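You operate a simulated robot arm through the tools that you are given. There is no shell and no other tool.

Carry out the task below with a simulated two-armed robot. There is one attempt and no reset: what you move stays moved.

## Task
Wipe up the spill on the washer top with the small towel and put it back.

Only the result counts: the job must be done as asked and must still hold three seconds after the hand-in. Knocking over, shifting, dropping, spilling or breaking anything else fails it. Flat cloth is picked up by pressing the open fingertips on it (5 to 10 N) and closing them slowly along it; thin cloth reads only 2 to 8 mm in the jaws.

## Robot
Two 7-joint arms with two-finger parallel grippers on one trunk, on a base that moves. Base frame: it is fixed to the floor where the robot stands at the start and does not move with it; the origin is under the middle of the robot, x ahead of it, y to its left, z up; the surface under the hand at the start is at about z = 0.85. Readings come in m, degrees, newtons and seconds.
The left shoulder is at the start at [0.07, 0.177, 1.17], the right one opposite. With the tool pointing down near the work surface each hand reaches from about 0.28 to 0.72 m from the robot's upright axis, wherever it stands, measured 20 degrees to its own side. Payload 3.43 kg a hand.
The tool frame of a hand sits at the grasp point between the pads (the TCP): z along the fingers, y along the line on which they close. The tips reach 0.03 m beyond it. Largest opening 0.094 m; finger width 0.028, thickness 0.01; the body of the gripper, 0.05 by 0.096 m, starts 0.055 m behind the TCP.
Orientation is told as [roll, pitch, yaw] about the base's x, y, z axes, in that order, counted from this pose: with the fingers straight down and closing along the base's y, the tool's x points along the base's -x, its y along +y and its z along -z.

## Interface
- The arms move only by the tool apply_moves. It takes "left_moves", "right_moves" or both (then of equal length, played together; a hand with none holds still); each is a list of rows, each an object of numbers (a shift or turn left out is 0, a gripper value left out holds the last): "wx", "wy", "wz": the turn, a rotation vector about the tool's x, y, z in degrees; "x", "y", "z": the shift along the tool's x, y, z in m; "claw": the finger opening in m, from 0 to 0.094. In form: [{"wx": .., "wy": .., "wz": .., "x": .., "y": .., "z": .., "claw": ..}, ...]. A call has 1 to 20 rows; each row shifts and turns the commanded pose from where the row before left it, along the tool's axes as they then stand. Each row takes 0.2 s and may step no farther than 0.05 m and 8.6 degrees from the row before; otherwise, or with a gripper value out of range, the whole call is refused. Where a pose cannot be reached the arm comes as near as it can. A force on the tool above 40 N (or 10 N above the force at the start of the call, whichever is more), or a blocked arm, ends the call early, and 0.2 s more pass. Each finger travels about 0.153 m/s and halts on what it meets, pressing with about 26 N; the grip force reading is that of the motor and also rises with nothing between the fingers. The clock runs only during rows and for 0.2 s after the last one: add rows that do not move to give the fingers time. The reply holds the time, the measured pose of the TCP, the force on the tool along the base axes, the opening and the grip force, in the units named above and with some noise, with the torque about the TCP (base axes, N m) and any sound that the robot's microphone picked up.
- Cameras (640 x 400 px; columns grow to the right, rows downward): "scene" is now at [0.119, 0.0065, 1.4586]; the picture's right is [0.10, -1.00, -0.00], its down [-0.82, -0.08, -0.56] and it looks along [0.56, 0.06, -0.83] (base axes); focal length 295 px, centre (320, 200). "left" rides on the left gripper at [0.076, -0.014, -0.102] in its tool frame; the picture's right is [0.18, 0.98, 0.00], its down [-0.75, 0.14, -0.64] and it looks along [-0.63, 0.12, 0.77] (tool axes); focal length 243 px, centre (320, 200). "right" rides on the right gripper at [0.076, 0.014, -0.103] in its tool frame; the picture's right is [-0.18, 0.98, 0.00], its down [-0.75, -0.14, -0.64] and it looks along [-0.63, -0.12, 0.77] (tool axes); focal length 243 px, centre (320, 200). There is no depth. A picture from a camera that has moved, and an enlarged one, comes with that camera's place and axes in the base frame and with its lens.
- snapshot(camera): a new picture of that camera. It takes no simulated time.
- move_column(by): slides the trunk up (or, below 0, down) by that many m; the arms and the scene camera ride with it, the base frame stays. It gives what a move gives, with no picture.
- base_move(legs): drives the robot by 1 to 6 legs, each [ahead, turn to the left] in m and degrees, along the robot's own axes; the way and the turn of a leg run together, so that a leg with both is an arc; at most 1.5 m and 180 degrees a leg. The arms and the cameras ride along, it lands a little off, and it stops where it bumps. It gives what a move gives.
- turn_head(pan, tilt): turns the head with the scene camera to pan (to the left, within 86 degrees either way) and tilt (down, from -29 to 69), counted from straight ahead of the robot. It gives what a move gives.
- zoom(camera, box): a new picture of the part [left, top, right, bottom] of that camera's present view, enlarged. It takes no simulated time.
- job_done(): hands the job in; it is judged then, once.

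Places have to be worked out from the pictures, the camera data and where the tool is seen. Open the grippers and draw the arms clear of the work before you hand the job in, unless the task says otherwise.

The tools are called after ">>>" as a command line: name --argument value ..., lists and objects as JSON in quotes. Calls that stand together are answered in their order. apply_moves: Moves the arms, as the interface text tells. Its arguments: {"type":"object","properties":{"left_moves":{"type":"array","items":{"type":"object","properties":{"wx":{"type":"number"},"wy":{"type":"number"},"wz":{"type":"number"},"x":{"type":"number"},"y":{"type":"number"},"z":{"type":"number"},"claw":{"type":"number"}}}},"right_moves":{"type":"array","items":{"type":"object","properties":{"wx":{"type":"number"},"wy":{"type":"number"},"wz":{"type":"number"},"x":{"type":"number"},"y":{"type":"number"},"z":{"type":"number"},"claw":{"type":"number"}}}}},"required":[]} The other tools are called the same way: move_column (by) moves the trunk up or down; base_move (legs) drives the base; turn_head (pan, tilt) turns the head that bears the scene camera; snapshot (camera) takes a picture; zoom (camera, box) takes an enlarged picture of a part of a camera's view; job_done () hands the job in.

At the start:

```text
clock: 0.0
left_tcp_pos: [0.475, 0.1149, 1.0758]
left_ee_rot: [0.0, -0.1, 0.0]
left_wrist_force: [-0.8, -1.2, -1.4]
left_ft_torque: [0.0, 0.0, 0.0]
left_grip_width: 0.0941
left_finger_force: 0.0
right_tcp_pos: [0.4221, -0.2471, 1.0354]
right_ee_rot: [0.0, 0.0, 0.0]
right_wrist_force: [0.4, 0.7, 0.0]
right_ft_torque: [-0.02, 0.05, 0.01]
right_grip_width: 0.0939
right_finger_force: 0.0
trunk travel left (down, up): [-0.75, 0.09]
robot x, y, heading: [0.0023, -0.0029, 0.0]
head pan, tilt (commanded): [5.6, 55.9]
```

scene: 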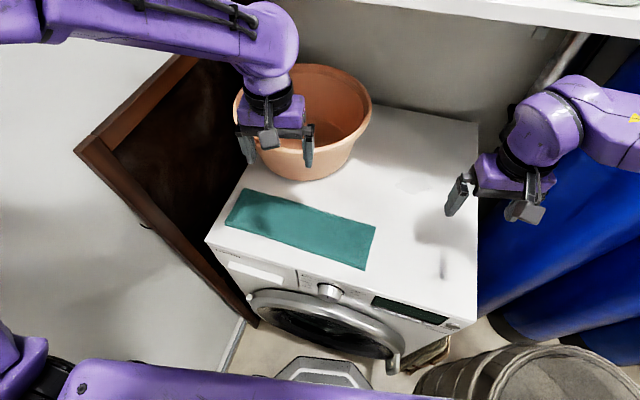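
right: 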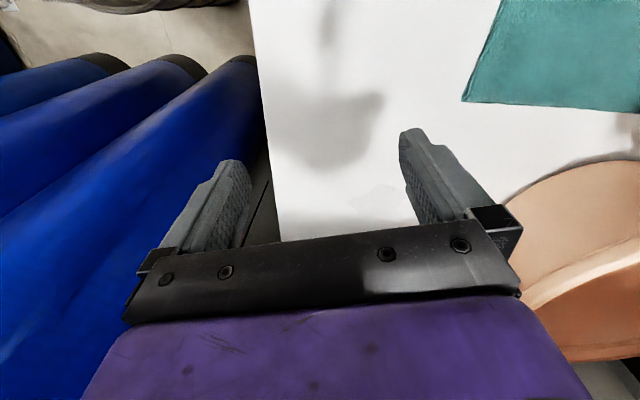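
left: 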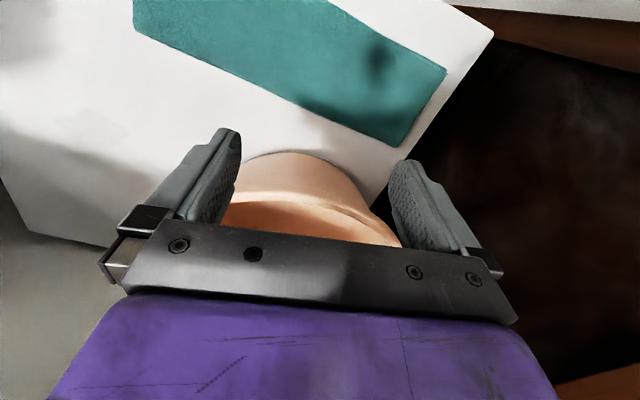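

I'll look closer at the washer top to find the spill and the towel before moving anything.

>>> zoom --camera "scene" --box '[340, 100, 500, 200]'

>>> zoom --camera "scene" --box '[200, 160, 500, 348]'

>>> zoom --camera "right" --box '[240, 0, 640, 250]'

>>> zoom --camera "left" --box '[0, 0, 480, 250]'

```text
4.00 times, centred on (420, 150) of scene
camera zoom: at [0.119, 0.0065, 1.4586], right [0.1, -1.0, 0.0], down [-0.82, -0.08, -0.56], along [0.56, 0.06, -0.83], focal length 1181 px, centre (-80, 400)
```

zoom: 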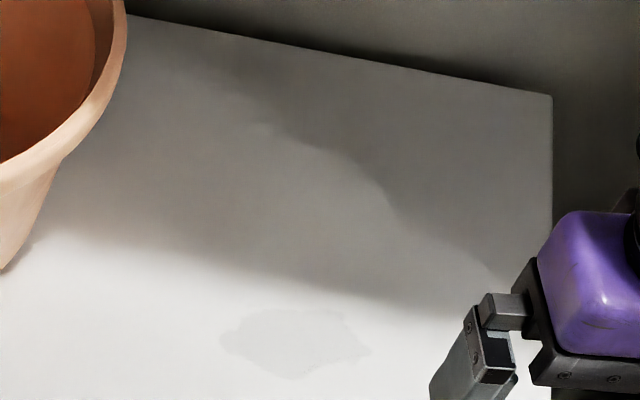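

```text
2.13 times, centred on (350, 254) of scene
camera zoom: at [0.119, 0.0065, 1.4586], right [0.1, -1.0, 0.0], down [-0.82, -0.08, -0.56], along [0.56, 0.06, -0.83], focal length 628 px, centre (256, 85)
```

zoom: 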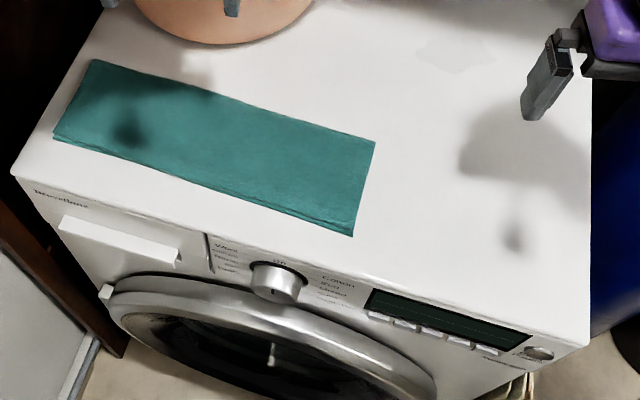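

```text
1.60 times, centred on (440, 125) of right
camera zoom: at [0.3456, -0.2327, 1.1375], right [0.18, 0.98, 0.0], down [0.75, -0.14, 0.64], along [0.63, -0.12, -0.77], focal length 388 px, centre (128, 320)
```

zoom: 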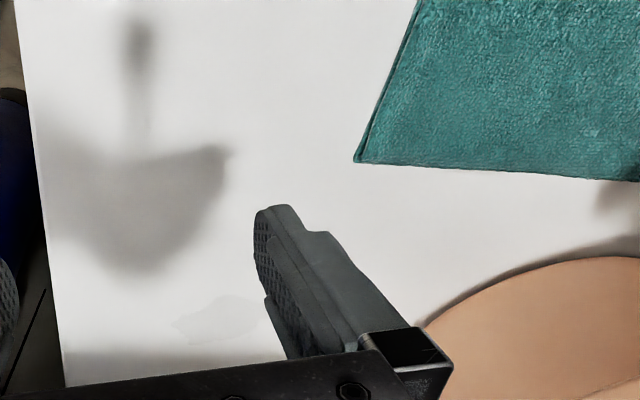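

```text
1.33 times, centred on (240, 125) of left
camera zoom: at [0.3987, 0.1011, 1.1782], right [-0.18, 0.98, 0.0], down [0.75, 0.14, 0.64], along [0.63, 0.12, -0.77], focal length 324 px, centre (427, 300)
```

zoom: 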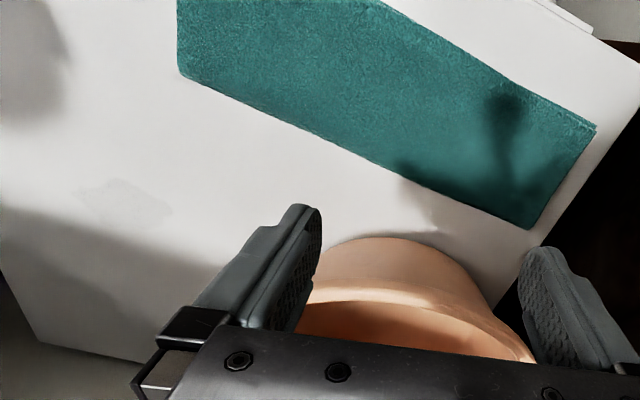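

The spill is a faint grey patch near base (0.596, -0.19) on the top (z≈0.85); the towel is a folded strip running from about (0.49, 0.255) to (0.41, -0.08), and the pot stands behind its left half. I'll look around with the head and zoom in on the towel before planning.

>>> zoom --camera "scene" --box '[210, 180, 390, 292]'

>>> turn_head --pan 0 --tilt 25

>>> snapshot --camera "scene"

```text
3.56 times, centred on (300, 236) of scene
camera zoom: at [0.119, 0.0065, 1.4586], right [0.1, -1.0, 0.0], down [-0.82, -0.08, -0.56], along [0.56, 0.06, -0.83], focal length 1050 px, centre (391, 72)
```

zoom: 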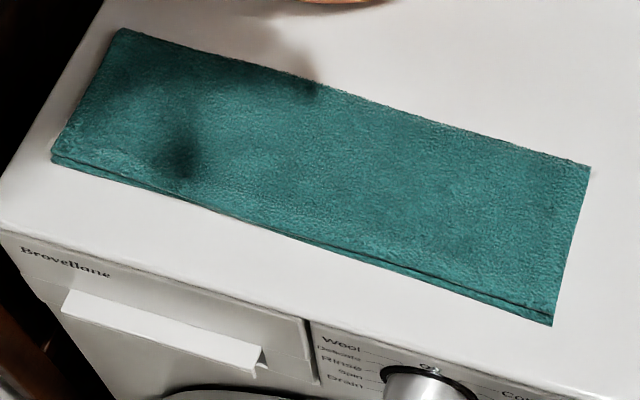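

```text
clock: 1.0
left_tcp_pos: [0.4764, 0.1148, 1.0752]
left_ee_rot: [0.0, 0.0, 0.0]
left_wrist_force: [0.3, 0.1, -0.7]
left_ft_torque: [-0.02, -0.01, 0.02]
left_grip_width: 0.0939
left_finger_force: 0.1
right_tcp_pos: [0.4217, -0.2459, 1.0351]
right_ee_rot: [0.0, 0.0, 0.0]
right_wrist_force: [0.6, 0.4, -0.2]
right_ft_torque: [0.02, 0.01, 0.01]
right_grip_width: 0.0939
right_finger_force: 0.1
trunk travel left (down, up): [-0.75, 0.09]
robot x, y, heading: [-0.0038, -0.0009, 0.0]
head pan, tilt (commanded): [0.0, 25.0]
```

```text
taken
camera scene: at [0.1403, -0.0004, 1.5037], right [0.0, -1.0, 0.0], down [-0.42, 0.0, -0.91], along [0.91, 0.0, -0.42], focal length 295 px, centre (320, 200)
```

scene: 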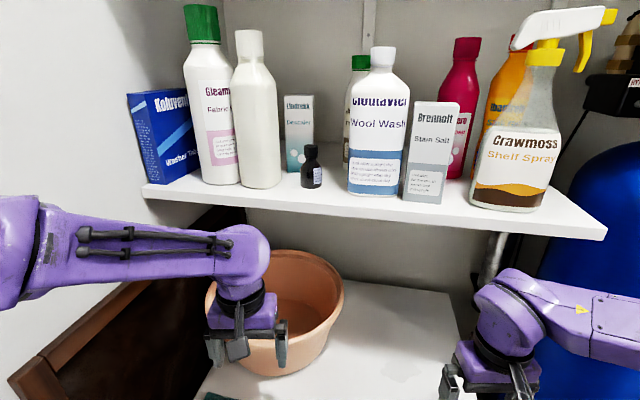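

There's a shelf with bottles above the back of the washer, so lifts have to stay low near x≥0.55. I'll look at the left and right sides, then come back to a view down on the washer.

>>> turn_head --pan 45 --tilt 40

>>> snapshot --camera "scene"

>>> turn_head --pan -45 --tilt 40

>>> snapshot --camera "scene"

>>> turn_head --pan 0 --tilt 45

>>> snapshot --camera "scene"

```text
clock: 2.1
left_tcp_pos: [0.475, 0.1143, 1.075]
left_ee_rot: [-0.1, -0.1, 0.0]
left_wrist_force: [0.2, -0.6, -0.4]
left_ft_torque: [0.02, 0.04, 0.0]
left_grip_width: 0.0942
left_finger_force: 0.0
right_tcp_pos: [0.4221, -0.2462, 1.0344]
right_ee_rot: [0.0, 0.0, 0.1]
right_wrist_force: [0.8, 0.7, 0.3]
right_ft_torque: [-0.03, 0.02, 0.0]
right_grip_width: 0.0943
right_finger_force: 0.0
trunk travel left (down, up): [-0.75, 0.09]
robot x, y, heading: [-0.0018, -0.0003, 0.0]
head pan, tilt (commanded): [45.0, 40.0]
```

```text
taken
camera scene: at [0.1084, 0.0596, 1.4804], right [0.71, -0.71, 0.0], down [-0.45, -0.45, -0.77], along [0.54, 0.54, -0.64], focal length 295 px, centre (320, 200)
```

scene: 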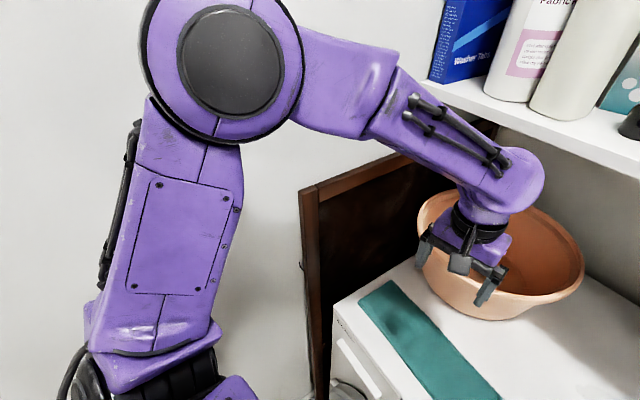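

```text
clock: 3.7
left_tcp_pos: [0.4759, 0.1149, 1.0762]
left_ee_rot: [0.0, -0.1, 0.0]
left_wrist_force: [-0.3, -1.1, 0.1]
left_ft_torque: [0.02, 0.0, -0.02]
left_grip_width: 0.0944
left_finger_force: 0.1
right_tcp_pos: [0.4228, -0.2473, 1.034]
right_ee_rot: [-0.1, -0.1, 0.0]
right_wrist_force: [0.2, -0.4, 1.2]
right_ft_torque: [0.0, 0.02, 0.0]
right_grip_width: 0.0941
right_finger_force: 0.1
trunk travel left (down, up): [-0.75, 0.09]
robot x, y, heading: [0.0014, 0.0014, 0.0]
head pan, tilt (commanded): [-45.0, 40.0]
```

```text
taken
camera scene: at [0.1084, -0.0605, 1.4804], right [-0.71, -0.71, 0.0], down [-0.45, 0.45, -0.77], along [0.54, -0.54, -0.64], focal length 295 px, centre (320, 200)
```

scene: 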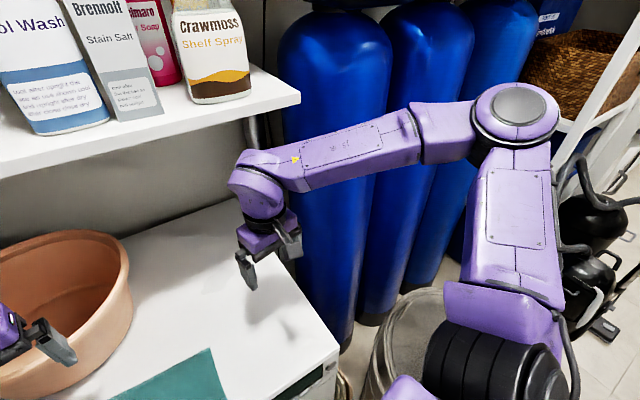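

```text
clock: 4.8
left_tcp_pos: [0.4748, 0.1148, 1.0758]
left_ee_rot: [0.0, 0.0, -0.1]
left_wrist_force: [0.0, 0.2, -0.2]
left_ft_torque: [0.03, 0.02, -0.01]
left_grip_width: 0.0939
left_finger_force: 0.1
right_tcp_pos: [0.4222, -0.2474, 1.0357]
right_ee_rot: [0.1, 0.0, 0.0]
right_wrist_force: [0.3, 0.6, 0.2]
right_ft_torque: [-0.01, -0.04, -0.04]
right_grip_width: 0.094
right_finger_force: 0.1
trunk travel left (down, up): [-0.75, 0.09]
robot x, y, heading: [-0.0041, 0.0, -0.1]
head pan, tilt (commanded): [0.0, 45.0]
```

```text
taken
camera scene: at [0.1295, -0.0006, 1.4732], right [0.0, -1.0, 0.0], down [-0.71, 0.0, -0.71], along [0.71, 0.0, -0.71], focal length 295 px, centre (320, 200)
```

scene: 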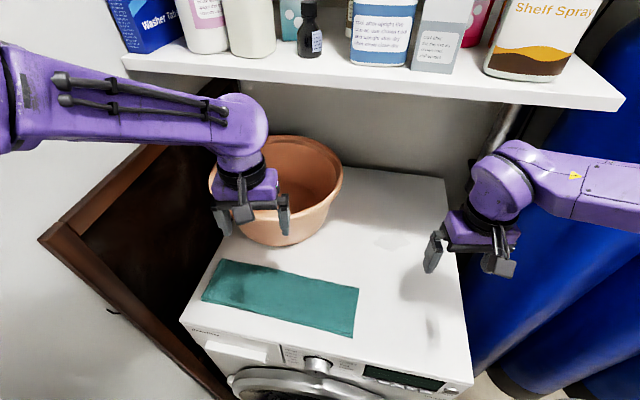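

The shelf's front-right corner triangulates to about (0.48, -0.38, 1.295) and the pot's rim circle is near (0.71, 0.11) with radius ≈0.165. The towel is centred at (0.45, 0.088), about 0.34 × 0.11 m, turned -13.6°. My plan is to grip both ends, one per hand, so it can be laid back exactly; first I bring both hands above their grip points and align the yaw.

>>> apply_moves --left_moves '[{"y": 0.0188, "x": -0.001}, {"y": 0.0188, "x": -0.001}, {"y": 0.0188, "x": -0.001}, {"y": 0.0188, "x": -0.001}, {"y": 0.0188, "x": -0.0005}, {"wz": 6.8, "claw": 0.06}, {"wz": 6.8, "claw": 0.06}, {"claw": 0.06}]' --right_moves '[{"y": 0.0426}, {"y": 0.0426}, {"y": 0.0426}, {"y": 0.0426}, {"y": 0.0426}, {"wz": 6.8, "claw": 0.06}, {"wz": 6.8, "claw": 0.06}, {"claw": 0.06}]'

>>> snapshot --camera "scene"

>>> snapshot --camera "right"

>>> snapshot --camera "left"

```text
clock: 6.7
left_tcp_pos: [0.4801, 0.2093, 1.0748]
left_ee_rot: [-0.1, 0.0, -13.6]
left_wrist_force: [0.0, 0.9, -0.4]
left_ft_torque: [0.01, 0.02, 0.01]
left_grip_width: 0.06
left_finger_force: 0.0
right_tcp_pos: [0.4224, -0.033, 1.0344]
right_ee_rot: [-0.1, 0.1, -13.8]
right_wrist_force: [-0.3, 0.2, -0.5]
right_ft_torque: [-0.01, -0.02, -0.02]
right_grip_width: 0.0598
right_finger_force: 0.1
trunk travel left (down, up): [-0.75, 0.09]
robot x, y, heading: [-0.0003, 0.0035, 0.1]
head pan, tilt (commanded): [0.0, 45.0]
```

```text
taken
camera scene: at [0.1296, 0.0006, 1.4731], right [0.0, -1.0, 0.0], down [-0.71, 0.0, -0.71], along [0.71, 0.0, -0.71], focal length 295 px, centre (320, 200)
```

scene: 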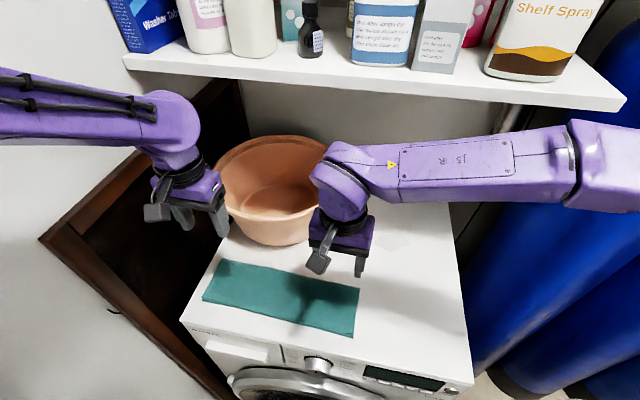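

```text
taken
camera right: at [0.351, -0.001, 1.1373], right [0.41, 0.91, 0.0], down [0.7, -0.32, 0.64], along [0.58, -0.26, -0.77], focal length 243 px, centre (320, 200)
```

right: 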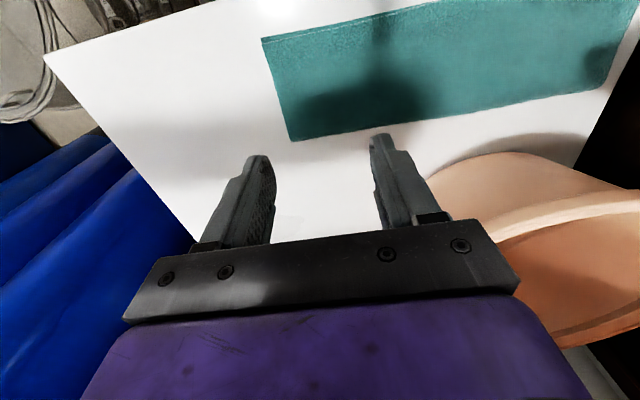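

```text
taken
camera left: at [0.402, 0.2145, 1.1778], right [0.05, 1.0, 0.0], down [0.77, -0.04, 0.64], along [0.64, -0.04, -0.77], focal length 243 px, centre (320, 200)
```

left: 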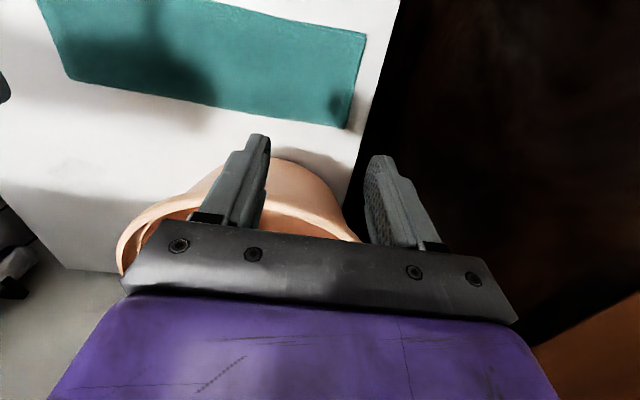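

Both hands are now over the towel ends with matching yaw. I'll lower them to a hover just above the cloth, watching the left forearm against the brown panel on the left (its top edge is near z≈1.17, y≈0.35).

>>> apply_moves --left_moves '[{"z": 0.03}, {"z": 0.03}, {"z": 0.03}, {"z": 0.03}]' --right_moves '[{"z": 0.03}, {"z": 0.03}, {"z": 0.02}, {"z": 0.01}]'

>>> turn_head --pan 30 --tilt 45

>>> snapshot --camera "scene"

>>> snapshot --camera "left"

>>> snapshot --camera "right"

```text
clock: 7.7
left_tcp_pos: [0.4802, 0.2094, 0.9544]
left_ee_rot: [0.0, 0.1, -13.5]
left_wrist_force: [0.3, 0.0, 0.8]
left_ft_torque: [-0.03, 0.02, -0.02]
left_grip_width: 0.0603
left_finger_force: 0.2
right_tcp_pos: [0.4235, -0.0341, 0.9439]
right_ee_rot: [0.1, 0.1, -13.6]
right_wrist_force: [0.8, -0.9, 0.6]
right_ft_torque: [0.0, 0.01, 0.01]
right_grip_width: 0.0599
right_finger_force: 0.0
trunk travel left (down, up): [-0.75, 0.09]
robot x, y, heading: [-0.0007, 0.0001, -0.1]
head pan, tilt (commanded): [0.0, 45.0]
```

```text
clock: 8.6
left_tcp_pos: [0.4796, 0.208, 0.956]
left_ee_rot: [0.0, 0.0, -13.7]
left_wrist_force: [0.5, 0.4, 0.3]
left_ft_torque: [-0.02, 0.0, 0.0]
left_grip_width: 0.0601
left_finger_force: 0.1
right_tcp_pos: [0.4226, -0.0357, 0.9448]
right_ee_rot: [0.1, 0.0, -13.5]
right_wrist_force: [0.2, 0.0, 0.1]
right_ft_torque: [-0.01, 0.02, 0.04]
right_grip_width: 0.06
right_finger_force: 0.2
trunk travel left (down, up): [-0.75, 0.09]
robot x, y, heading: [-0.0021, 0.0, 0.1]
head pan, tilt (commanded): [30.0, 45.0]
```

```text
taken
camera scene: at [0.1187, 0.0403, 1.4731], right [0.5, -0.87, 0.0], down [-0.61, -0.35, -0.71], along [0.61, 0.35, -0.71], focal length 295 px, centre (320, 200)
```

scene: 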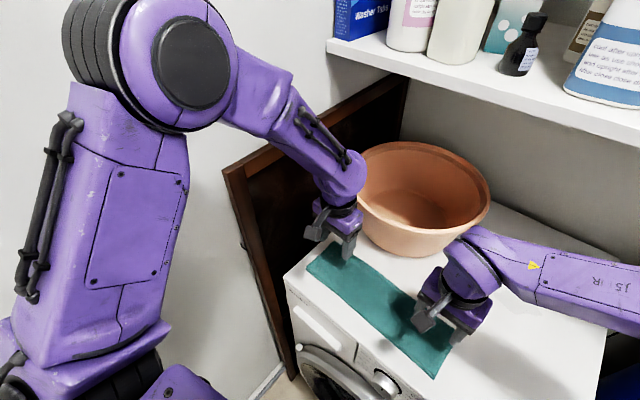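

```text
taken
camera left: at [0.4021, 0.2128, 1.0584], right [0.05, 1.0, 0.0], down [0.77, -0.04, 0.64], along [0.64, -0.03, -0.77], focal length 243 px, centre (320, 200)
```

left: 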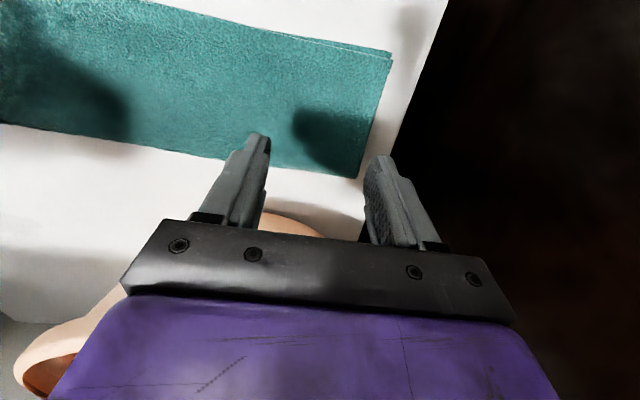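

```text
taken
camera right: at [0.3515, -0.0025, 1.0473], right [0.41, 0.91, 0.0], down [0.7, -0.31, 0.64], along [0.59, -0.26, -0.77], focal length 243 px, centre (320, 200)
```

right: 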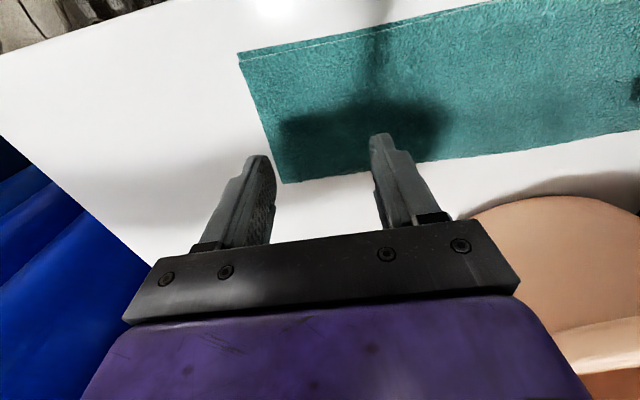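

Projecting the fingertips straight down puts both grips about 1 cm inside the towel ends and centred on its width. I'll lower to just above the cloth, then probe for contact in small steps.

>>> apply_moves --left_moves '[{"z": 0.03, "y": -0.004}, {"z": 0.02}, {"z": 0.01}]' --right_moves '[{"z": 0.02}, {"z": 0.02}, {"z": 0.01}]'

>>> apply_moves --right_moves '[{"z": 0.003}, {"z": 0.002}]' --left_moves '[{"z": 0.003}, {"z": 0.002}]'

```text
clock: 9.4
left_tcp_pos: [0.4789, 0.2048, 0.8943]
left_ee_rot: [0.0, 0.0, -13.6]
left_wrist_force: [0.1, 0.7, -0.1]
left_ft_torque: [-0.01, 0.04, 0.0]
left_grip_width: 0.06
left_finger_force: 0.2
right_tcp_pos: [0.4228, -0.034, 0.8944]
right_ee_rot: [0.0, 0.0, -13.5]
right_wrist_force: [-0.5, 0.3, 0.1]
right_ft_torque: [-0.01, -0.01, 0.03]
right_grip_width: 0.06
right_finger_force: 0.1
trunk travel left (down, up): [-0.75, 0.09]
robot x, y, heading: [0.0024, 0.0026, -0.1]
head pan, tilt (commanded): [30.0, 45.0]
```

```text
clock: 10.0
left_tcp_pos: [0.4791, 0.2046, 0.8914]
left_ee_rot: [0.0, -0.1, -13.5]
left_wrist_force: [-0.8, 0.1, 1.0]
left_ft_torque: [-0.02, 0.0, -0.02]
left_grip_width: 0.06
left_finger_force: 0.1
right_tcp_pos: [0.4223, -0.0339, 0.8899]
right_ee_rot: [0.0, 0.0, -13.6]
right_wrist_force: [0.0, -0.7, 0.1]
right_ft_torque: [-0.03, 0.01, -0.02]
right_grip_width: 0.0603
right_finger_force: 0.1
trunk travel left (down, up): [-0.75, 0.09]
robot x, y, heading: [0.0006, 0.0019, 0.0]
head pan, tilt (commanded): [30.0, 45.0]
```

No contact yet with the tips at about z≈0.860; I continue down in 1–2 mm steps and watch the vertical force.

>>> apply_moves --right_moves '[{"z": 0.002}, {"z": 0.002}]' --left_moves '[{"z": 0.002}, {"z": 0.002}]'

>>> apply_moves --right_moves '[{"z": 0.001}, {"z": 0.001}]' --left_moves '[{"z": 0.001}, {"z": 0.001}]'

```text
clock: 10.6
left_tcp_pos: [0.4787, 0.2059, 0.8875]
left_ee_rot: [0.0, -0.1, -13.6]
left_wrist_force: [0.6, -1.2, 5.6]
left_ft_torque: [-0.02, 0.02, 0.02]
left_grip_width: 0.0599
left_finger_force: 0.1
right_tcp_pos: [0.4227, -0.0344, 0.8862]
right_ee_rot: [0.1, -0.1, -13.6]
right_wrist_force: [2.0, -0.3, 6.6]
right_ft_torque: [-0.04, -0.04, 0.01]
right_grip_width: 0.0599
right_finger_force: 0.0
trunk travel left (down, up): [-0.75, 0.09]
robot x, y, heading: [0.0023, -0.0001, -0.1]
head pan, tilt (commanded): [30.0, 45.0]
```

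```text
clock: 11.2
left_tcp_pos: [0.4791, 0.2049, 0.886]
left_ee_rot: [0.1, -0.2, -13.7]
left_wrist_force: [2.5, 0.7, 12.3]
left_ft_torque: [0.06, -0.12, -0.01]
left_grip_width: 0.0596
left_finger_force: 0.0
right_tcp_pos: [0.4216, -0.034, 0.8845]
right_ee_rot: [0.2, -0.3, -13.6]
right_wrist_force: [3.2, 0.6, 15.2]
right_ft_torque: [-0.06, -0.09, 0.03]
right_grip_width: 0.0594
right_finger_force: 0.1
trunk travel left (down, up): [-0.75, 0.09]
robot x, y, heading: [-0.0027, -0.0001, -0.3]
head pan, tilt (commanded): [30.0, 45.0]
```

Contact made: right 15 N, left 12 N, a bit more than wanted, so I ease both up about 1–1.5 mm. Then the right hand closes slowly, shifting so that its inner finger stays put and only the free end gets gathered.

>>> apply_moves --right_moves '[{"z": -0.0015}, {}]' --left_moves '[{"z": -0.001}, {}]'

>>> apply_moves --right_moves '[{"y": 0.0015, "claw": 0.057}, {"y": 0.0015, "claw": 0.054}, {"y": 0.0015, "claw": 0.051}, {"y": 0.0015, "claw": 0.048}, {"y": 0.0015, "claw": 0.045}]'

>>> snapshot --camera "right"

```text
clock: 11.8
left_tcp_pos: [0.4787, 0.2039, 0.8858]
left_ee_rot: [0.1, -0.1, -13.6]
left_wrist_force: [2.5, -0.3, 10.0]
left_ft_torque: [0.02, -0.08, -0.02]
left_grip_width: 0.0596
left_finger_force: 0.1
right_tcp_pos: [0.4217, -0.0345, 0.8861]
right_ee_rot: [0.0, -0.2, -13.7]
right_wrist_force: [3.5, 0.4, 13.2]
right_ft_torque: [-0.05, -0.1, 0.03]
right_grip_width: 0.0597
right_finger_force: 0.1
trunk travel left (down, up): [-0.75, 0.09]
robot x, y, heading: [-0.0012, -0.0032, -0.1]
head pan, tilt (commanded): [30.0, 45.0]
```

```text
clock: 13.0
left_tcp_pos: [0.4772, 0.2048, 0.8868]
left_ee_rot: [0.2, -0.2, -13.6]
left_wrist_force: [0.3, -0.4, 7.5]
left_ft_torque: [0.0, 0.01, -0.04]
left_grip_width: 0.0599
left_finger_force: 0.0
right_tcp_pos: [0.4224, -0.0284, 0.8847]
right_ee_rot: [0.1, 0.0, -13.5]
right_wrist_force: [-2.8, -2.4, 10.8]
right_ft_torque: [-0.09, 0.03, 0.0]
right_grip_width: 0.0446
right_finger_force: 0.1
trunk travel left (down, up): [-0.75, 0.09]
robot x, y, heading: [0.0001, 0.0008, -0.0]
head pan, tilt (commanded): [30.0, 45.0]
```

```text
taken
camera right: at [0.3512, 0.004, 0.9886], right [0.41, 0.91, 0.0], down [0.7, -0.32, 0.64], along [0.59, -0.26, -0.77], focal length 243 px, centre (320, 200)
```

right: 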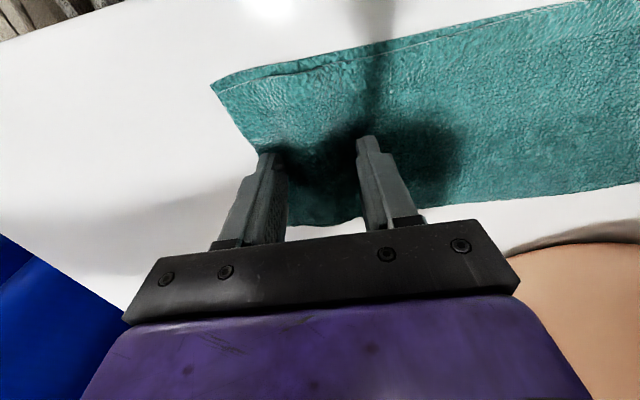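

The cloth is gathering between the right fingers as hoped and the force is about 10 N, so I keep closing at the same pace.

>>> apply_moves --right_moves '[{"y": 0.0015, "claw": 0.042}, {"y": 0.0015, "claw": 0.039}, {"y": 0.0015, "claw": 0.036}, {"y": 0.0015, "claw": 0.033}, {"y": 0.0015, "claw": 0.03}, {"y": 0.0015, "claw": 0.027}, {"y": 0.0015, "claw": 0.024}]'

>>> snapshot --camera "right"

```text
clock: 14.6
left_tcp_pos: [0.4767, 0.205, 0.8868]
left_ee_rot: [0.1, -0.1, -13.6]
left_wrist_force: [-0.5, -0.6, 7.9]
left_ft_torque: [0.05, 0.02, -0.02]
left_grip_width: 0.0594
left_finger_force: 0.1
right_tcp_pos: [0.4252, -0.0175, 0.8858]
right_ee_rot: [0.1, -0.1, -13.6]
right_wrist_force: [-0.7, -1.4, 8.9]
right_ft_torque: [-0.07, 0.07, 0.01]
right_grip_width: 0.024
right_finger_force: 0.1
trunk travel left (down, up): [-0.75, 0.09]
robot x, y, heading: [0.0006, -0.0008, 0.0]
head pan, tilt (commanded): [30.0, 45.0]
```

```text
taken
camera right: at [0.3538, 0.0148, 0.9889], right [0.41, 0.91, 0.0], down [0.7, -0.32, 0.64], along [0.59, -0.26, -0.77], focal length 243 px, centre (320, 200)
```

right: 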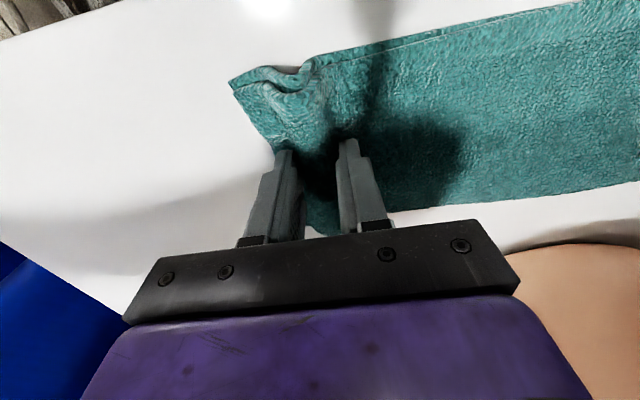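

A ridge is forming across the towel between the fingertips. I finish the closing on the right hand.

>>> apply_moves --right_moves '[{"y": 0.0015, "claw": 0.021}, {"y": 0.0015, "claw": 0.018}, {"y": 0.0015, "claw": 0.015}, {"y": 0.0015, "claw": 0.012}, {"y": 0.0015, "claw": 0.009}, {"y": 0.0015, "claw": 0.006}, {"y": 0.0, "claw": 0.003}, {"claw": 0.0}, {"claw": 0.0}, {"claw": 0.0}]'

>>> snapshot --camera "right"

```text
clock: 16.8
left_tcp_pos: [0.4782, 0.2044, 0.8866]
left_ee_rot: [0.1, -0.1, -13.6]
left_wrist_force: [-1.3, 1.0, 7.7]
left_ft_torque: [0.02, 0.03, 0.01]
left_grip_width: 0.0596
left_finger_force: 0.0
right_tcp_pos: [0.427, -0.0086, 0.8863]
right_ee_rot: [0.1, -0.2, -13.6]
right_wrist_force: [0.5, -3.0, 11.7]
right_ft_torque: [-0.1, 0.0, 0.01]
right_grip_width: 0.0098
right_finger_force: 26.4
trunk travel left (down, up): [-0.75, 0.09]
robot x, y, heading: [0.0039, -0.001, 0.1]
head pan, tilt (commanded): [30.0, 45.0]
```

```text
taken
camera right: at [0.3558, 0.0238, 0.9888], right [0.41, 0.91, 0.0], down [0.7, -0.32, 0.64], along [0.59, -0.26, -0.77], focal length 243 px, centre (320, 200)
```

right: 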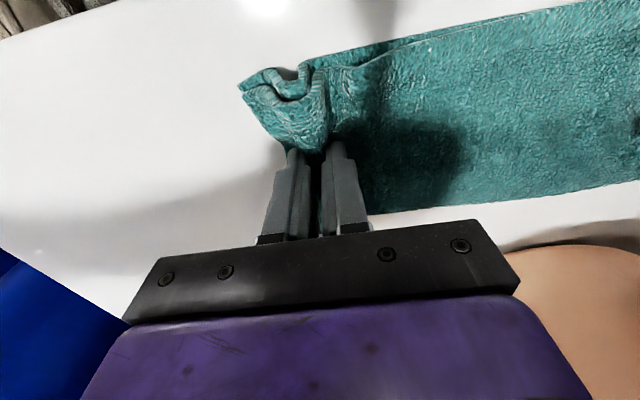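

The right hand now holds the doubled cloth (9.8 mm in the jaws, 26 N). Now the same on the left, shifting towards its inner finger (-y) while closing.

>>> apply_moves --left_moves '[{"y": -0.0015, "claw": 0.057}, {"y": -0.0015, "claw": 0.054}, {"y": -0.0015, "claw": 0.051}, {"y": -0.0015, "claw": 0.048}, {"y": -0.0015, "claw": 0.045}, {"y": -0.0015, "claw": 0.042}, {"y": -0.0015, "claw": 0.039}, {"y": -0.0015, "claw": 0.036}, {"y": -0.0015, "claw": 0.033}, {"y": -0.0015, "claw": 0.03}]'

>>> snapshot --camera "left"

```text
clock: 19.0
left_tcp_pos: [0.4741, 0.1905, 0.8859]
left_ee_rot: [0.0, -0.1, -13.6]
left_wrist_force: [1.3, 1.7, 9.9]
left_ft_torque: [0.08, -0.04, -0.03]
left_grip_width: 0.0299
left_finger_force: 0.1
right_tcp_pos: [0.4262, -0.0079, 0.8853]
right_ee_rot: [0.1, -0.1, -13.6]
right_wrist_force: [0.4, -3.2, 12.1]
right_ft_torque: [-0.12, -0.06, 0.03]
right_grip_width: 0.0098
right_finger_force: 26.1
trunk travel left (down, up): [-0.75, 0.09]
robot x, y, heading: [0.0028, 0.0015, 0.1]
head pan, tilt (commanded): [30.0, 45.0]
```

```text
taken
camera left: at [0.3963, 0.1947, 0.9889], right [0.05, 1.0, 0.0], down [0.76, -0.04, 0.64], along [0.64, -0.03, -0.77], focal length 243 px, centre (320, 200)
```

left: 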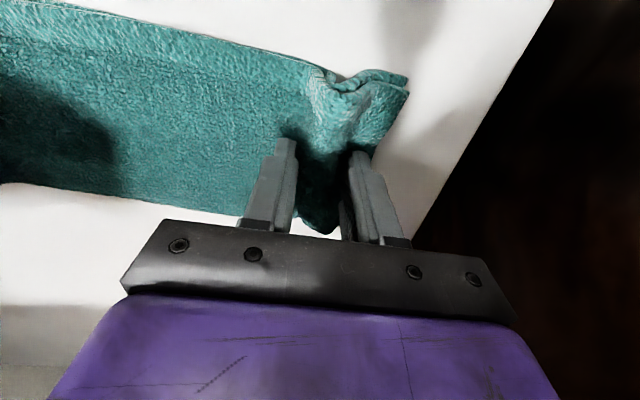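

The left end is gathering the same way, so I finish the left closing.

>>> apply_moves --left_moves '[{"y": -0.0015, "claw": 0.027}, {"y": -0.0015, "claw": 0.024}, {"y": -0.0015, "claw": 0.021}, {"y": -0.0015, "claw": 0.018}, {"y": -0.0015, "claw": 0.015}, {"y": -0.0015, "claw": 0.012}, {"y": -0.0015, "claw": 0.009}, {"y": -0.0015, "claw": 0.006}, {"claw": 0.003}, {"claw": 0.0}, {"claw": 0.0}, {"claw": 0.0}]'

>>> snapshot --camera "left"

>>> turn_head --pan 0 --tilt 50

>>> snapshot --camera "scene"

```text
clock: 21.6
left_tcp_pos: [0.472, 0.1778, 0.8869]
left_ee_rot: [0.0, 0.0, -13.6]
left_wrist_force: [1.6, 3.4, 10.3]
left_ft_torque: [0.05, -0.08, 0.03]
left_grip_width: 0.0104
left_finger_force: 25.9
right_tcp_pos: [0.4259, -0.0075, 0.8861]
right_ee_rot: [0.1, -0.1, -13.6]
right_wrist_force: [0.2, -2.6, 12.4]
right_ft_torque: [-0.1, -0.07, -0.02]
right_grip_width: 0.0098
right_finger_force: 26.4
trunk travel left (down, up): [-0.75, 0.09]
robot x, y, heading: [0.0015, 0.0013, -0.1]
head pan, tilt (commanded): [30.0, 45.0]
```

```text
taken
camera left: at [0.3932, 0.1832, 0.9891], right [0.05, 1.0, 0.0], down [0.76, -0.04, 0.64], along [0.64, -0.03, -0.77], focal length 243 px, centre (320, 200)
```

left: 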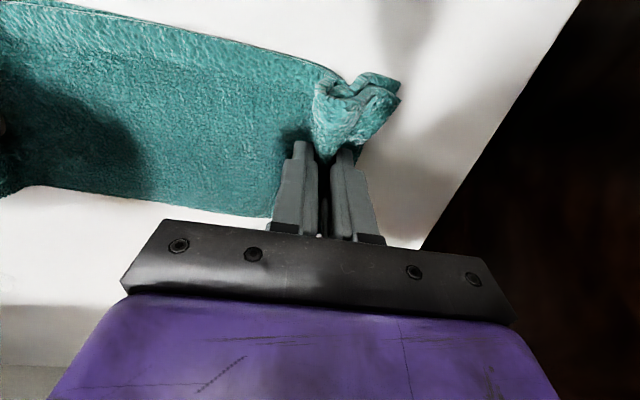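

```text
clock: 22.6
left_tcp_pos: [0.4721, 0.1791, 0.8864]
left_ee_rot: [0.0, -0.1, -13.5]
left_wrist_force: [1.5, 2.2, 10.9]
left_ft_torque: [0.08, -0.04, 0.05]
left_grip_width: 0.0101
left_finger_force: 26.0
right_tcp_pos: [0.427, -0.0065, 0.8857]
right_ee_rot: [0.2, -0.1, -13.7]
right_wrist_force: [0.6, -2.7, 10.4]
right_ft_torque: [-0.11, -0.06, 0.02]
right_grip_width: 0.0101
right_finger_force: 26.5
trunk travel left (down, up): [-0.75, 0.09]
robot x, y, heading: [-0.0002, 0.0031, -0.1]
head pan, tilt (commanded): [0.0, 50.0]
```

```text
taken
camera scene: at [0.1227, -0.0008, 1.4665], right [0.0, -1.0, 0.0], down [-0.76, 0.0, -0.64], along [0.64, 0.0, -0.76], focal length 295 px, centre (320, 200)
```

scene: 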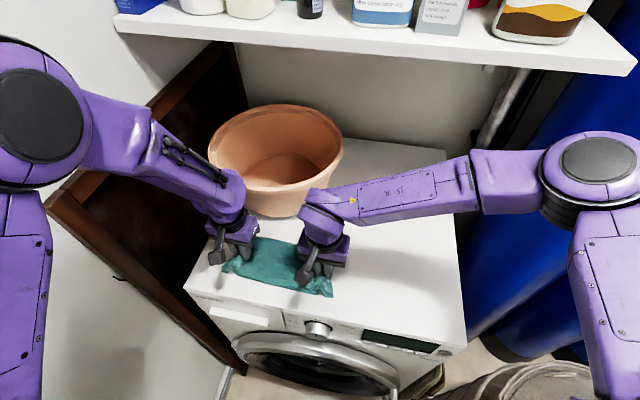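

Both ends are held (≈10 mm in the jaws, 26 N each) with the hands at R (0.427, -0.007) and L (0.472, 0.179), which I note for putting it back. Now I lift both about 4 cm together and check the hold.

>>> apply_moves --left_moves '[{"z": -0.005}, {"z": -0.01}, {"z": -0.01}, {"z": -0.015}]' --right_moves '[{"z": -0.005}, {"z": -0.01}, {"z": -0.01}, {"z": -0.015}]'

>>> snapshot --camera "scene"

>>> snapshot --camera "left"

>>> snapshot --camera "right"

```text
clock: 23.6
left_tcp_pos: [0.4712, 0.1783, 0.9257]
left_ee_rot: [-0.1, 0.0, -13.6]
left_wrist_force: [-0.5, 0.1, 0.1]
left_ft_torque: [-0.02, 0.01, 0.03]
left_grip_width: 0.0102
left_finger_force: 25.8
right_tcp_pos: [0.4266, -0.0068, 0.926]
right_ee_rot: [0.0, 0.0, -13.4]
right_wrist_force: [0.5, -0.2, 1.5]
right_ft_torque: [0.0, 0.0, 0.03]
right_grip_width: 0.0096
right_finger_force: 26.1
trunk travel left (down, up): [-0.75, 0.09]
robot x, y, heading: [0.0017, 0.0019, -0.0]
head pan, tilt (commanded): [0.0, 50.0]
```

```text
taken
camera scene: at [0.1244, -0.0004, 1.4662], right [0.0, -1.0, 0.0], down [-0.77, 0.0, -0.64], along [0.64, 0.0, -0.77], focal length 295 px, centre (320, 200)
```

scene: 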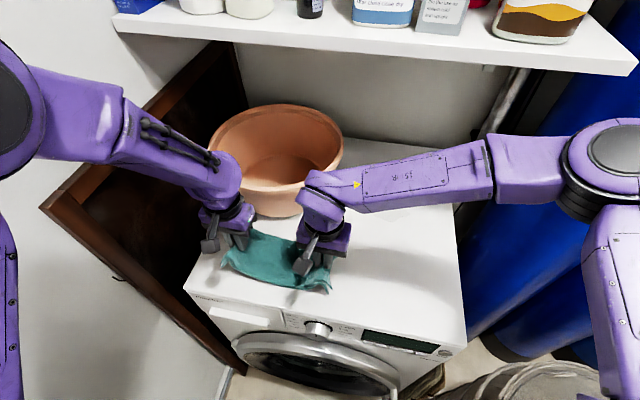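

```text
taken
camera left: at [0.3938, 0.1833, 1.0288], right [0.05, 1.0, 0.0], down [0.77, -0.04, 0.64], along [0.64, -0.03, -0.77], focal length 243 px, centre (320, 200)
```

left: 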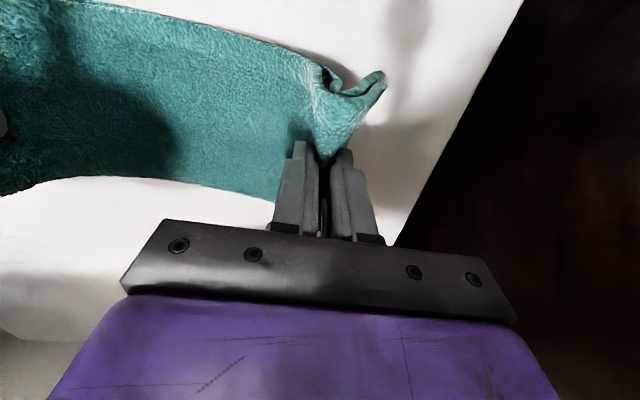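

```text
taken
camera right: at [0.3566, 0.0242, 1.0282], right [0.41, 0.91, 0.0], down [0.7, -0.31, 0.64], along [0.59, -0.26, -0.77], focal length 243 px, centre (320, 200)
```

right: 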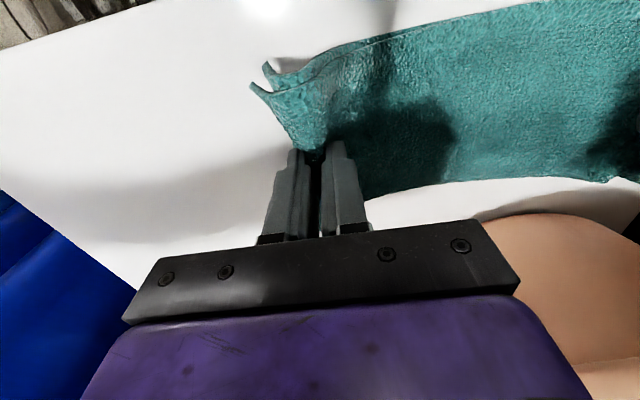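

Both ends lift cleanly with the towel slung between the hands. I now carry it towards the spill, rotating it about 49° as it goes so the left end stays clear of the pot; first half of the path.

>>> apply_moves --right_moves '[{"x": -0.01725, "y": -0.01144, "wz": -4.083}, {"x": -0.0164, "y": -0.01263, "wz": -4.083}, {"x": -0.01545, "y": -0.01377, "wz": -4.083}, {"x": -0.01443, "y": -0.01483, "wz": -4.083}, {"x": -0.01334, "y": -0.01582, "wz": -4.083}, {"x": -0.01218, "y": -0.01673, "wz": -4.083}]' --left_moves '[{"x": -0.00387, "y": -0.0143, "wz": -4.083}, {"x": -0.00291, "y": -0.0131, "wz": -4.083}, {"x": -0.00196, "y": -0.01428, "wz": -4.083}, {"x": -0.00096, "y": -0.01529, "wz": -4.083}, {"x": 0.0001, "y": -0.01631, "wz": -4.083}, {"x": 0.00125, "y": -0.01717, "wz": -4.083}]'

>>> snapshot --camera "scene"

```text
clock: 24.9
left_tcp_pos: [0.4779, 0.0846, 0.9252]
left_ee_rot: [0.1, -0.1, 10.8]
left_wrist_force: [-0.1, -0.2, 0.7]
left_ft_torque: [0.01, 0.02, -0.17]
left_grip_width: 0.0096
left_finger_force: 26.0
right_tcp_pos: [0.515, -0.0998, 0.9256]
right_ee_rot: [0.1, 0.0, 11.0]
right_wrist_force: [-0.9, 0.4, -0.9]
right_ft_torque: [0.01, 0.01, -0.08]
right_grip_width: 0.0091
right_finger_force: 26.1
trunk travel left (down, up): [-0.75, 0.09]
robot x, y, heading: [0.0036, 0.0004, -0.2]
head pan, tilt (commanded): [0.0, 50.0]
```

```text
taken
camera scene: at [0.1257, -0.002, 1.4662], right [0.0, -1.0, 0.0], down [-0.77, 0.0, -0.64], along [0.64, 0.0, -0.77], focal length 295 px, centre (320, 200)
```

scene: 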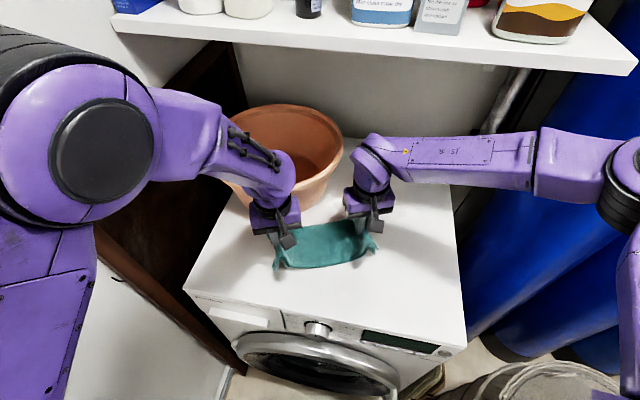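

The path tracks within 3 mm and both grips hold. Second half of the carry puts the right grip over the spill centre at (0.596, -0.189).

>>> apply_moves --right_moves '[{"x": -0.01045, "y": -0.01715, "wz": -4.083}, {"x": -0.0092, "y": -0.01785, "wz": -4.083}, {"x": -0.0079, "y": -0.01846, "wz": -4.083}, {"x": -0.00656, "y": -0.01898, "wz": -4.083}, {"x": -0.0052, "y": -0.0194, "wz": -4.083}, {"x": -0.0038, "y": -0.01972, "wz": -4.083}]' --left_moves '[{"x": 0.00275, "y": -0.0175, "wz": -4.083}, {"x": 0.00403, "y": -0.01826, "wz": -4.083}, {"x": 0.00494, "y": -0.01883, "wz": -4.083}, {"x": 0.00662, "y": -0.01936, "wz": -4.083}, {"x": 0.00795, "y": -0.01984, "wz": -4.083}, {"x": 0.00939, "y": -0.02004, "wz": -4.083}]'

>>> snapshot --camera "scene"

>>> snapshot --camera "right"

>>> snapshot --camera "left"

```text
clock: 26.4
left_tcp_pos: [0.4957, -0.026, 0.9368]
left_ee_rot: [-1.9, 1.5, 37.8]
left_wrist_force: [0.4, 0.0, -0.2]
left_ft_torque: [0.02, -0.01, -0.17]
left_grip_width: 0.0098
left_finger_force: 26.3
right_tcp_pos: [0.5459, -0.136, 0.9245]
right_ee_rot: [0.2, 0.0, 21.1]
right_wrist_force: [0.1, -0.1, 0.5]
right_ft_torque: [0.02, 0.01, -0.08]
right_grip_width: 0.009
right_finger_force: 25.9
right hand out of reach, approached as far as the arm can: row 3, 4, 5, 6
trunk travel left (down, up): [-0.75, 0.09]
robot x, y, heading: [-0.001, -0.0014, 0.2]
head pan, tilt (commanded): [0.0, 50.0]
```

```text
taken
camera scene: at [0.1257, -0.0012, 1.4662], right [0.0, -1.0, 0.0], down [-0.77, 0.0, -0.64], along [0.64, 0.0, -0.77], focal length 295 px, centre (320, 200)
```

scene: 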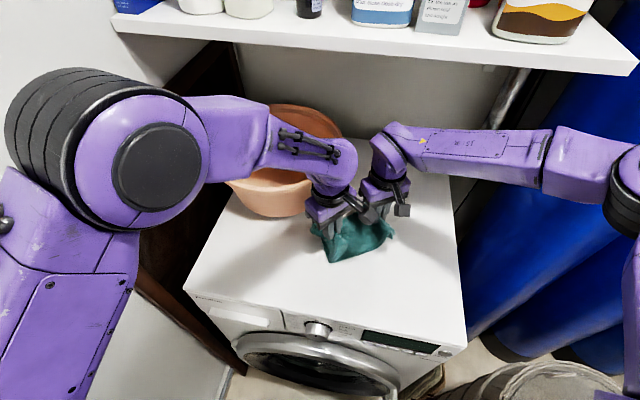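

```text
taken
camera right: at [0.4704, -0.1506, 1.0277], right [-0.18, 0.98, 0.0], down [0.75, 0.14, 0.64], along [0.63, 0.12, -0.77], focal length 243 px, centre (320, 200)
```

right: 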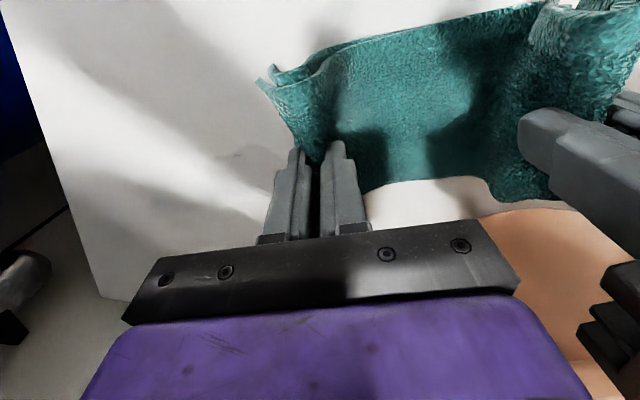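

```text
taken
camera left: at [0.4443, -0.0787, 1.0416], right [-0.75, 0.66, -0.03], down [0.51, 0.6, 0.62], along [0.43, 0.45, -0.79], focal length 243 px, centre (320, 200)
```

left: 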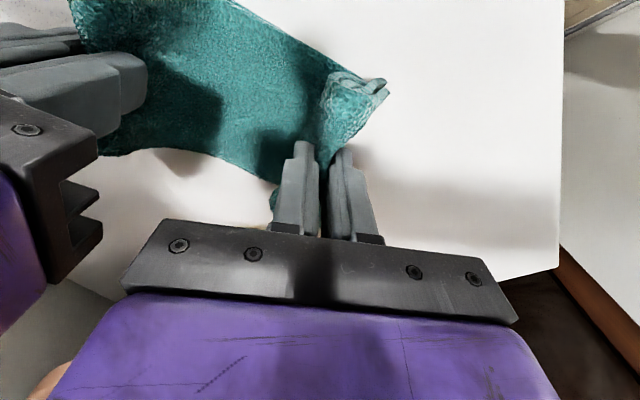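

The right hand ran out of reach once its yaw passed about 21° (stuck at (0.546, -0.136)), and the wrists are now close together, with the left one slightly displaced. I back the left hand off two rows first to get clearance.

>>> apply_moves --left_moves '[{"x": -0.01078, "y": 0.01932, "wz": 4.083}, {"x": -0.00936, "y": 0.01924, "wz": 4.083}]'

```text
clock: 26.9
left_tcp_pos: [0.4807, 0.0114, 0.9252]
left_ee_rot: [0.0, 0.1, 27.3]
left_wrist_force: [-0.5, 0.1, -0.1]
left_ft_torque: [-0.05, -0.04, 0.15]
left_grip_width: 0.0096
left_finger_force: 25.8
right_tcp_pos: [0.546, -0.1363, 0.9256]
right_ee_rot: [0.0, 0.0, 21.1]
right_wrist_force: [0.3, 0.4, -0.1]
right_ft_torque: [0.02, 0.0, -0.06]
right_grip_width: 0.009
right_finger_force: 25.6
trunk travel left (down, up): [-0.75, 0.09]
robot x, y, heading: [0.0036, 0.0032, -0.2]
head pan, tilt (commanded): [0.0, 50.0]
```

The left hand is back on its commanded pose. I test how the right hand's command behaves by turning it back 4° only.

>>> apply_moves --right_moves '[{"wz": 4.0}]'

```text
clock: 27.4
left_tcp_pos: [0.4804, 0.0107, 0.9257]
left_ee_rot: [0.0, 0.0, 27.2]
left_wrist_force: [-0.7, -0.5, 0.9]
left_ft_torque: [-0.05, -0.02, 0.12]
left_grip_width: 0.0096
left_finger_force: 26.3
right_tcp_pos: [0.5474, -0.1351, 0.9252]
right_ee_rot: [0.0, 0.0, 17.0]
right_wrist_force: [-0.3, 0.5, 0.0]
right_ft_torque: [0.01, 0.0, 0.0]
right_grip_width: 0.0089
right_finger_force: 25.9
trunk travel left (down, up): [-0.75, 0.09]
robot x, y, heading: [0.0014, -0.0001, -0.1]
head pan, tilt (commanded): [0.0, 50.0]
```

The command clamps to what was reached, so I can simply relax the right yaw. I move the right hand on to (0.596, -0.189) while unwinding its yaw towards 0, with the left following to keep the towel about 0.19 m between grips.

>>> apply_moves --right_moves '[{"x": -0.00776, "y": -0.01649, "wz": 4.0}, {"x": -0.0089, "y": -0.01591, "wz": 4.0}, {"x": -0.00999, "y": -0.01525, "wz": 4.0}, {"x": -0.01102, "y": -0.01452, "wz": 4.0}]' --left_moves '[{"x": 0.00393, "y": -0.01092}, {"x": 0.00393, "y": -0.01092}, {"x": 0.00393, "y": -0.01092}, {"x": 0.00393, "y": -0.01092}]'

>>> snapshot --camera "scene"

>>> snapshot --camera "right"

>>> snapshot --camera "left"

```text
clock: 28.4
left_tcp_pos: [0.499, -0.0287, 0.9357]
left_ee_rot: [-1.8, 1.2, 29.4]
left_wrist_force: [-0.3, -0.5, -0.1]
left_ft_torque: [0.05, 0.02, 0.11]
left_grip_width: 0.0096
left_finger_force: 25.6
right_tcp_pos: [0.5973, -0.1912, 0.9252]
right_ee_rot: [0.1, 0.1, 1.0]
right_wrist_force: [0.4, -0.3, -0.7]
right_ft_torque: [0.03, 0.03, 0.06]
right_grip_width: 0.0091
right_finger_force: 26.0
trunk travel left (down, up): [-0.75, 0.09]
robot x, y, heading: [-0.0, -0.0031, -0.0]
head pan, tilt (commanded): [0.0, 50.0]
```

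```text
taken
camera scene: at [0.126, -0.0019, 1.4662], right [0.0, -1.0, 0.0], down [-0.77, 0.0, -0.64], along [0.64, 0.0, -0.77], focal length 295 px, centre (320, 200)
```

scene: 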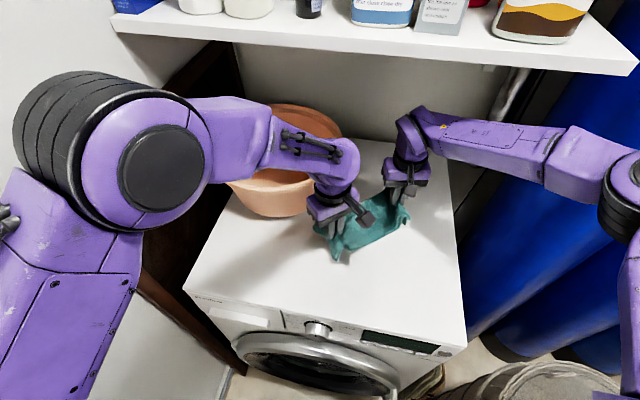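

```text
taken
camera right: at [0.5197, -0.1779, 1.0277], right [0.17, 0.99, 0.0], down [0.76, -0.13, 0.64], along [0.63, -0.11, -0.77], focal length 243 px, centre (320, 200)
```

right: 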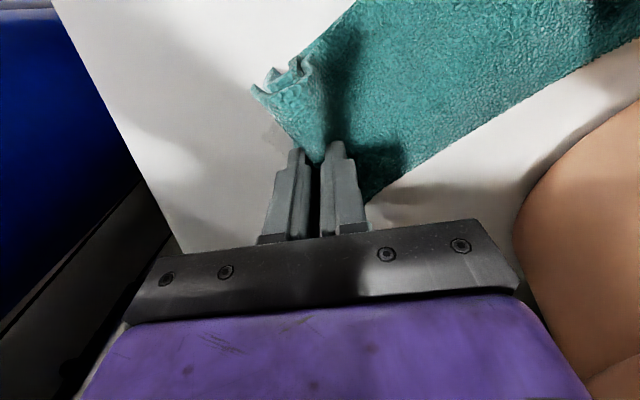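

```text
taken
camera left: at [0.4382, -0.075, 1.0403], right [-0.64, 0.77, -0.03], down [0.59, 0.52, 0.62], along [0.49, 0.38, -0.78], focal length 243 px, centre (320, 200)
```

left: 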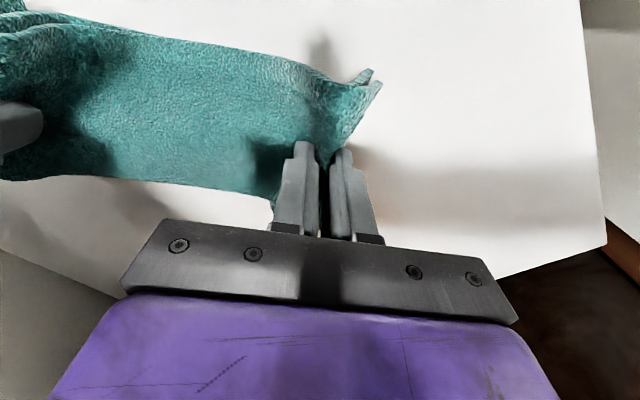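

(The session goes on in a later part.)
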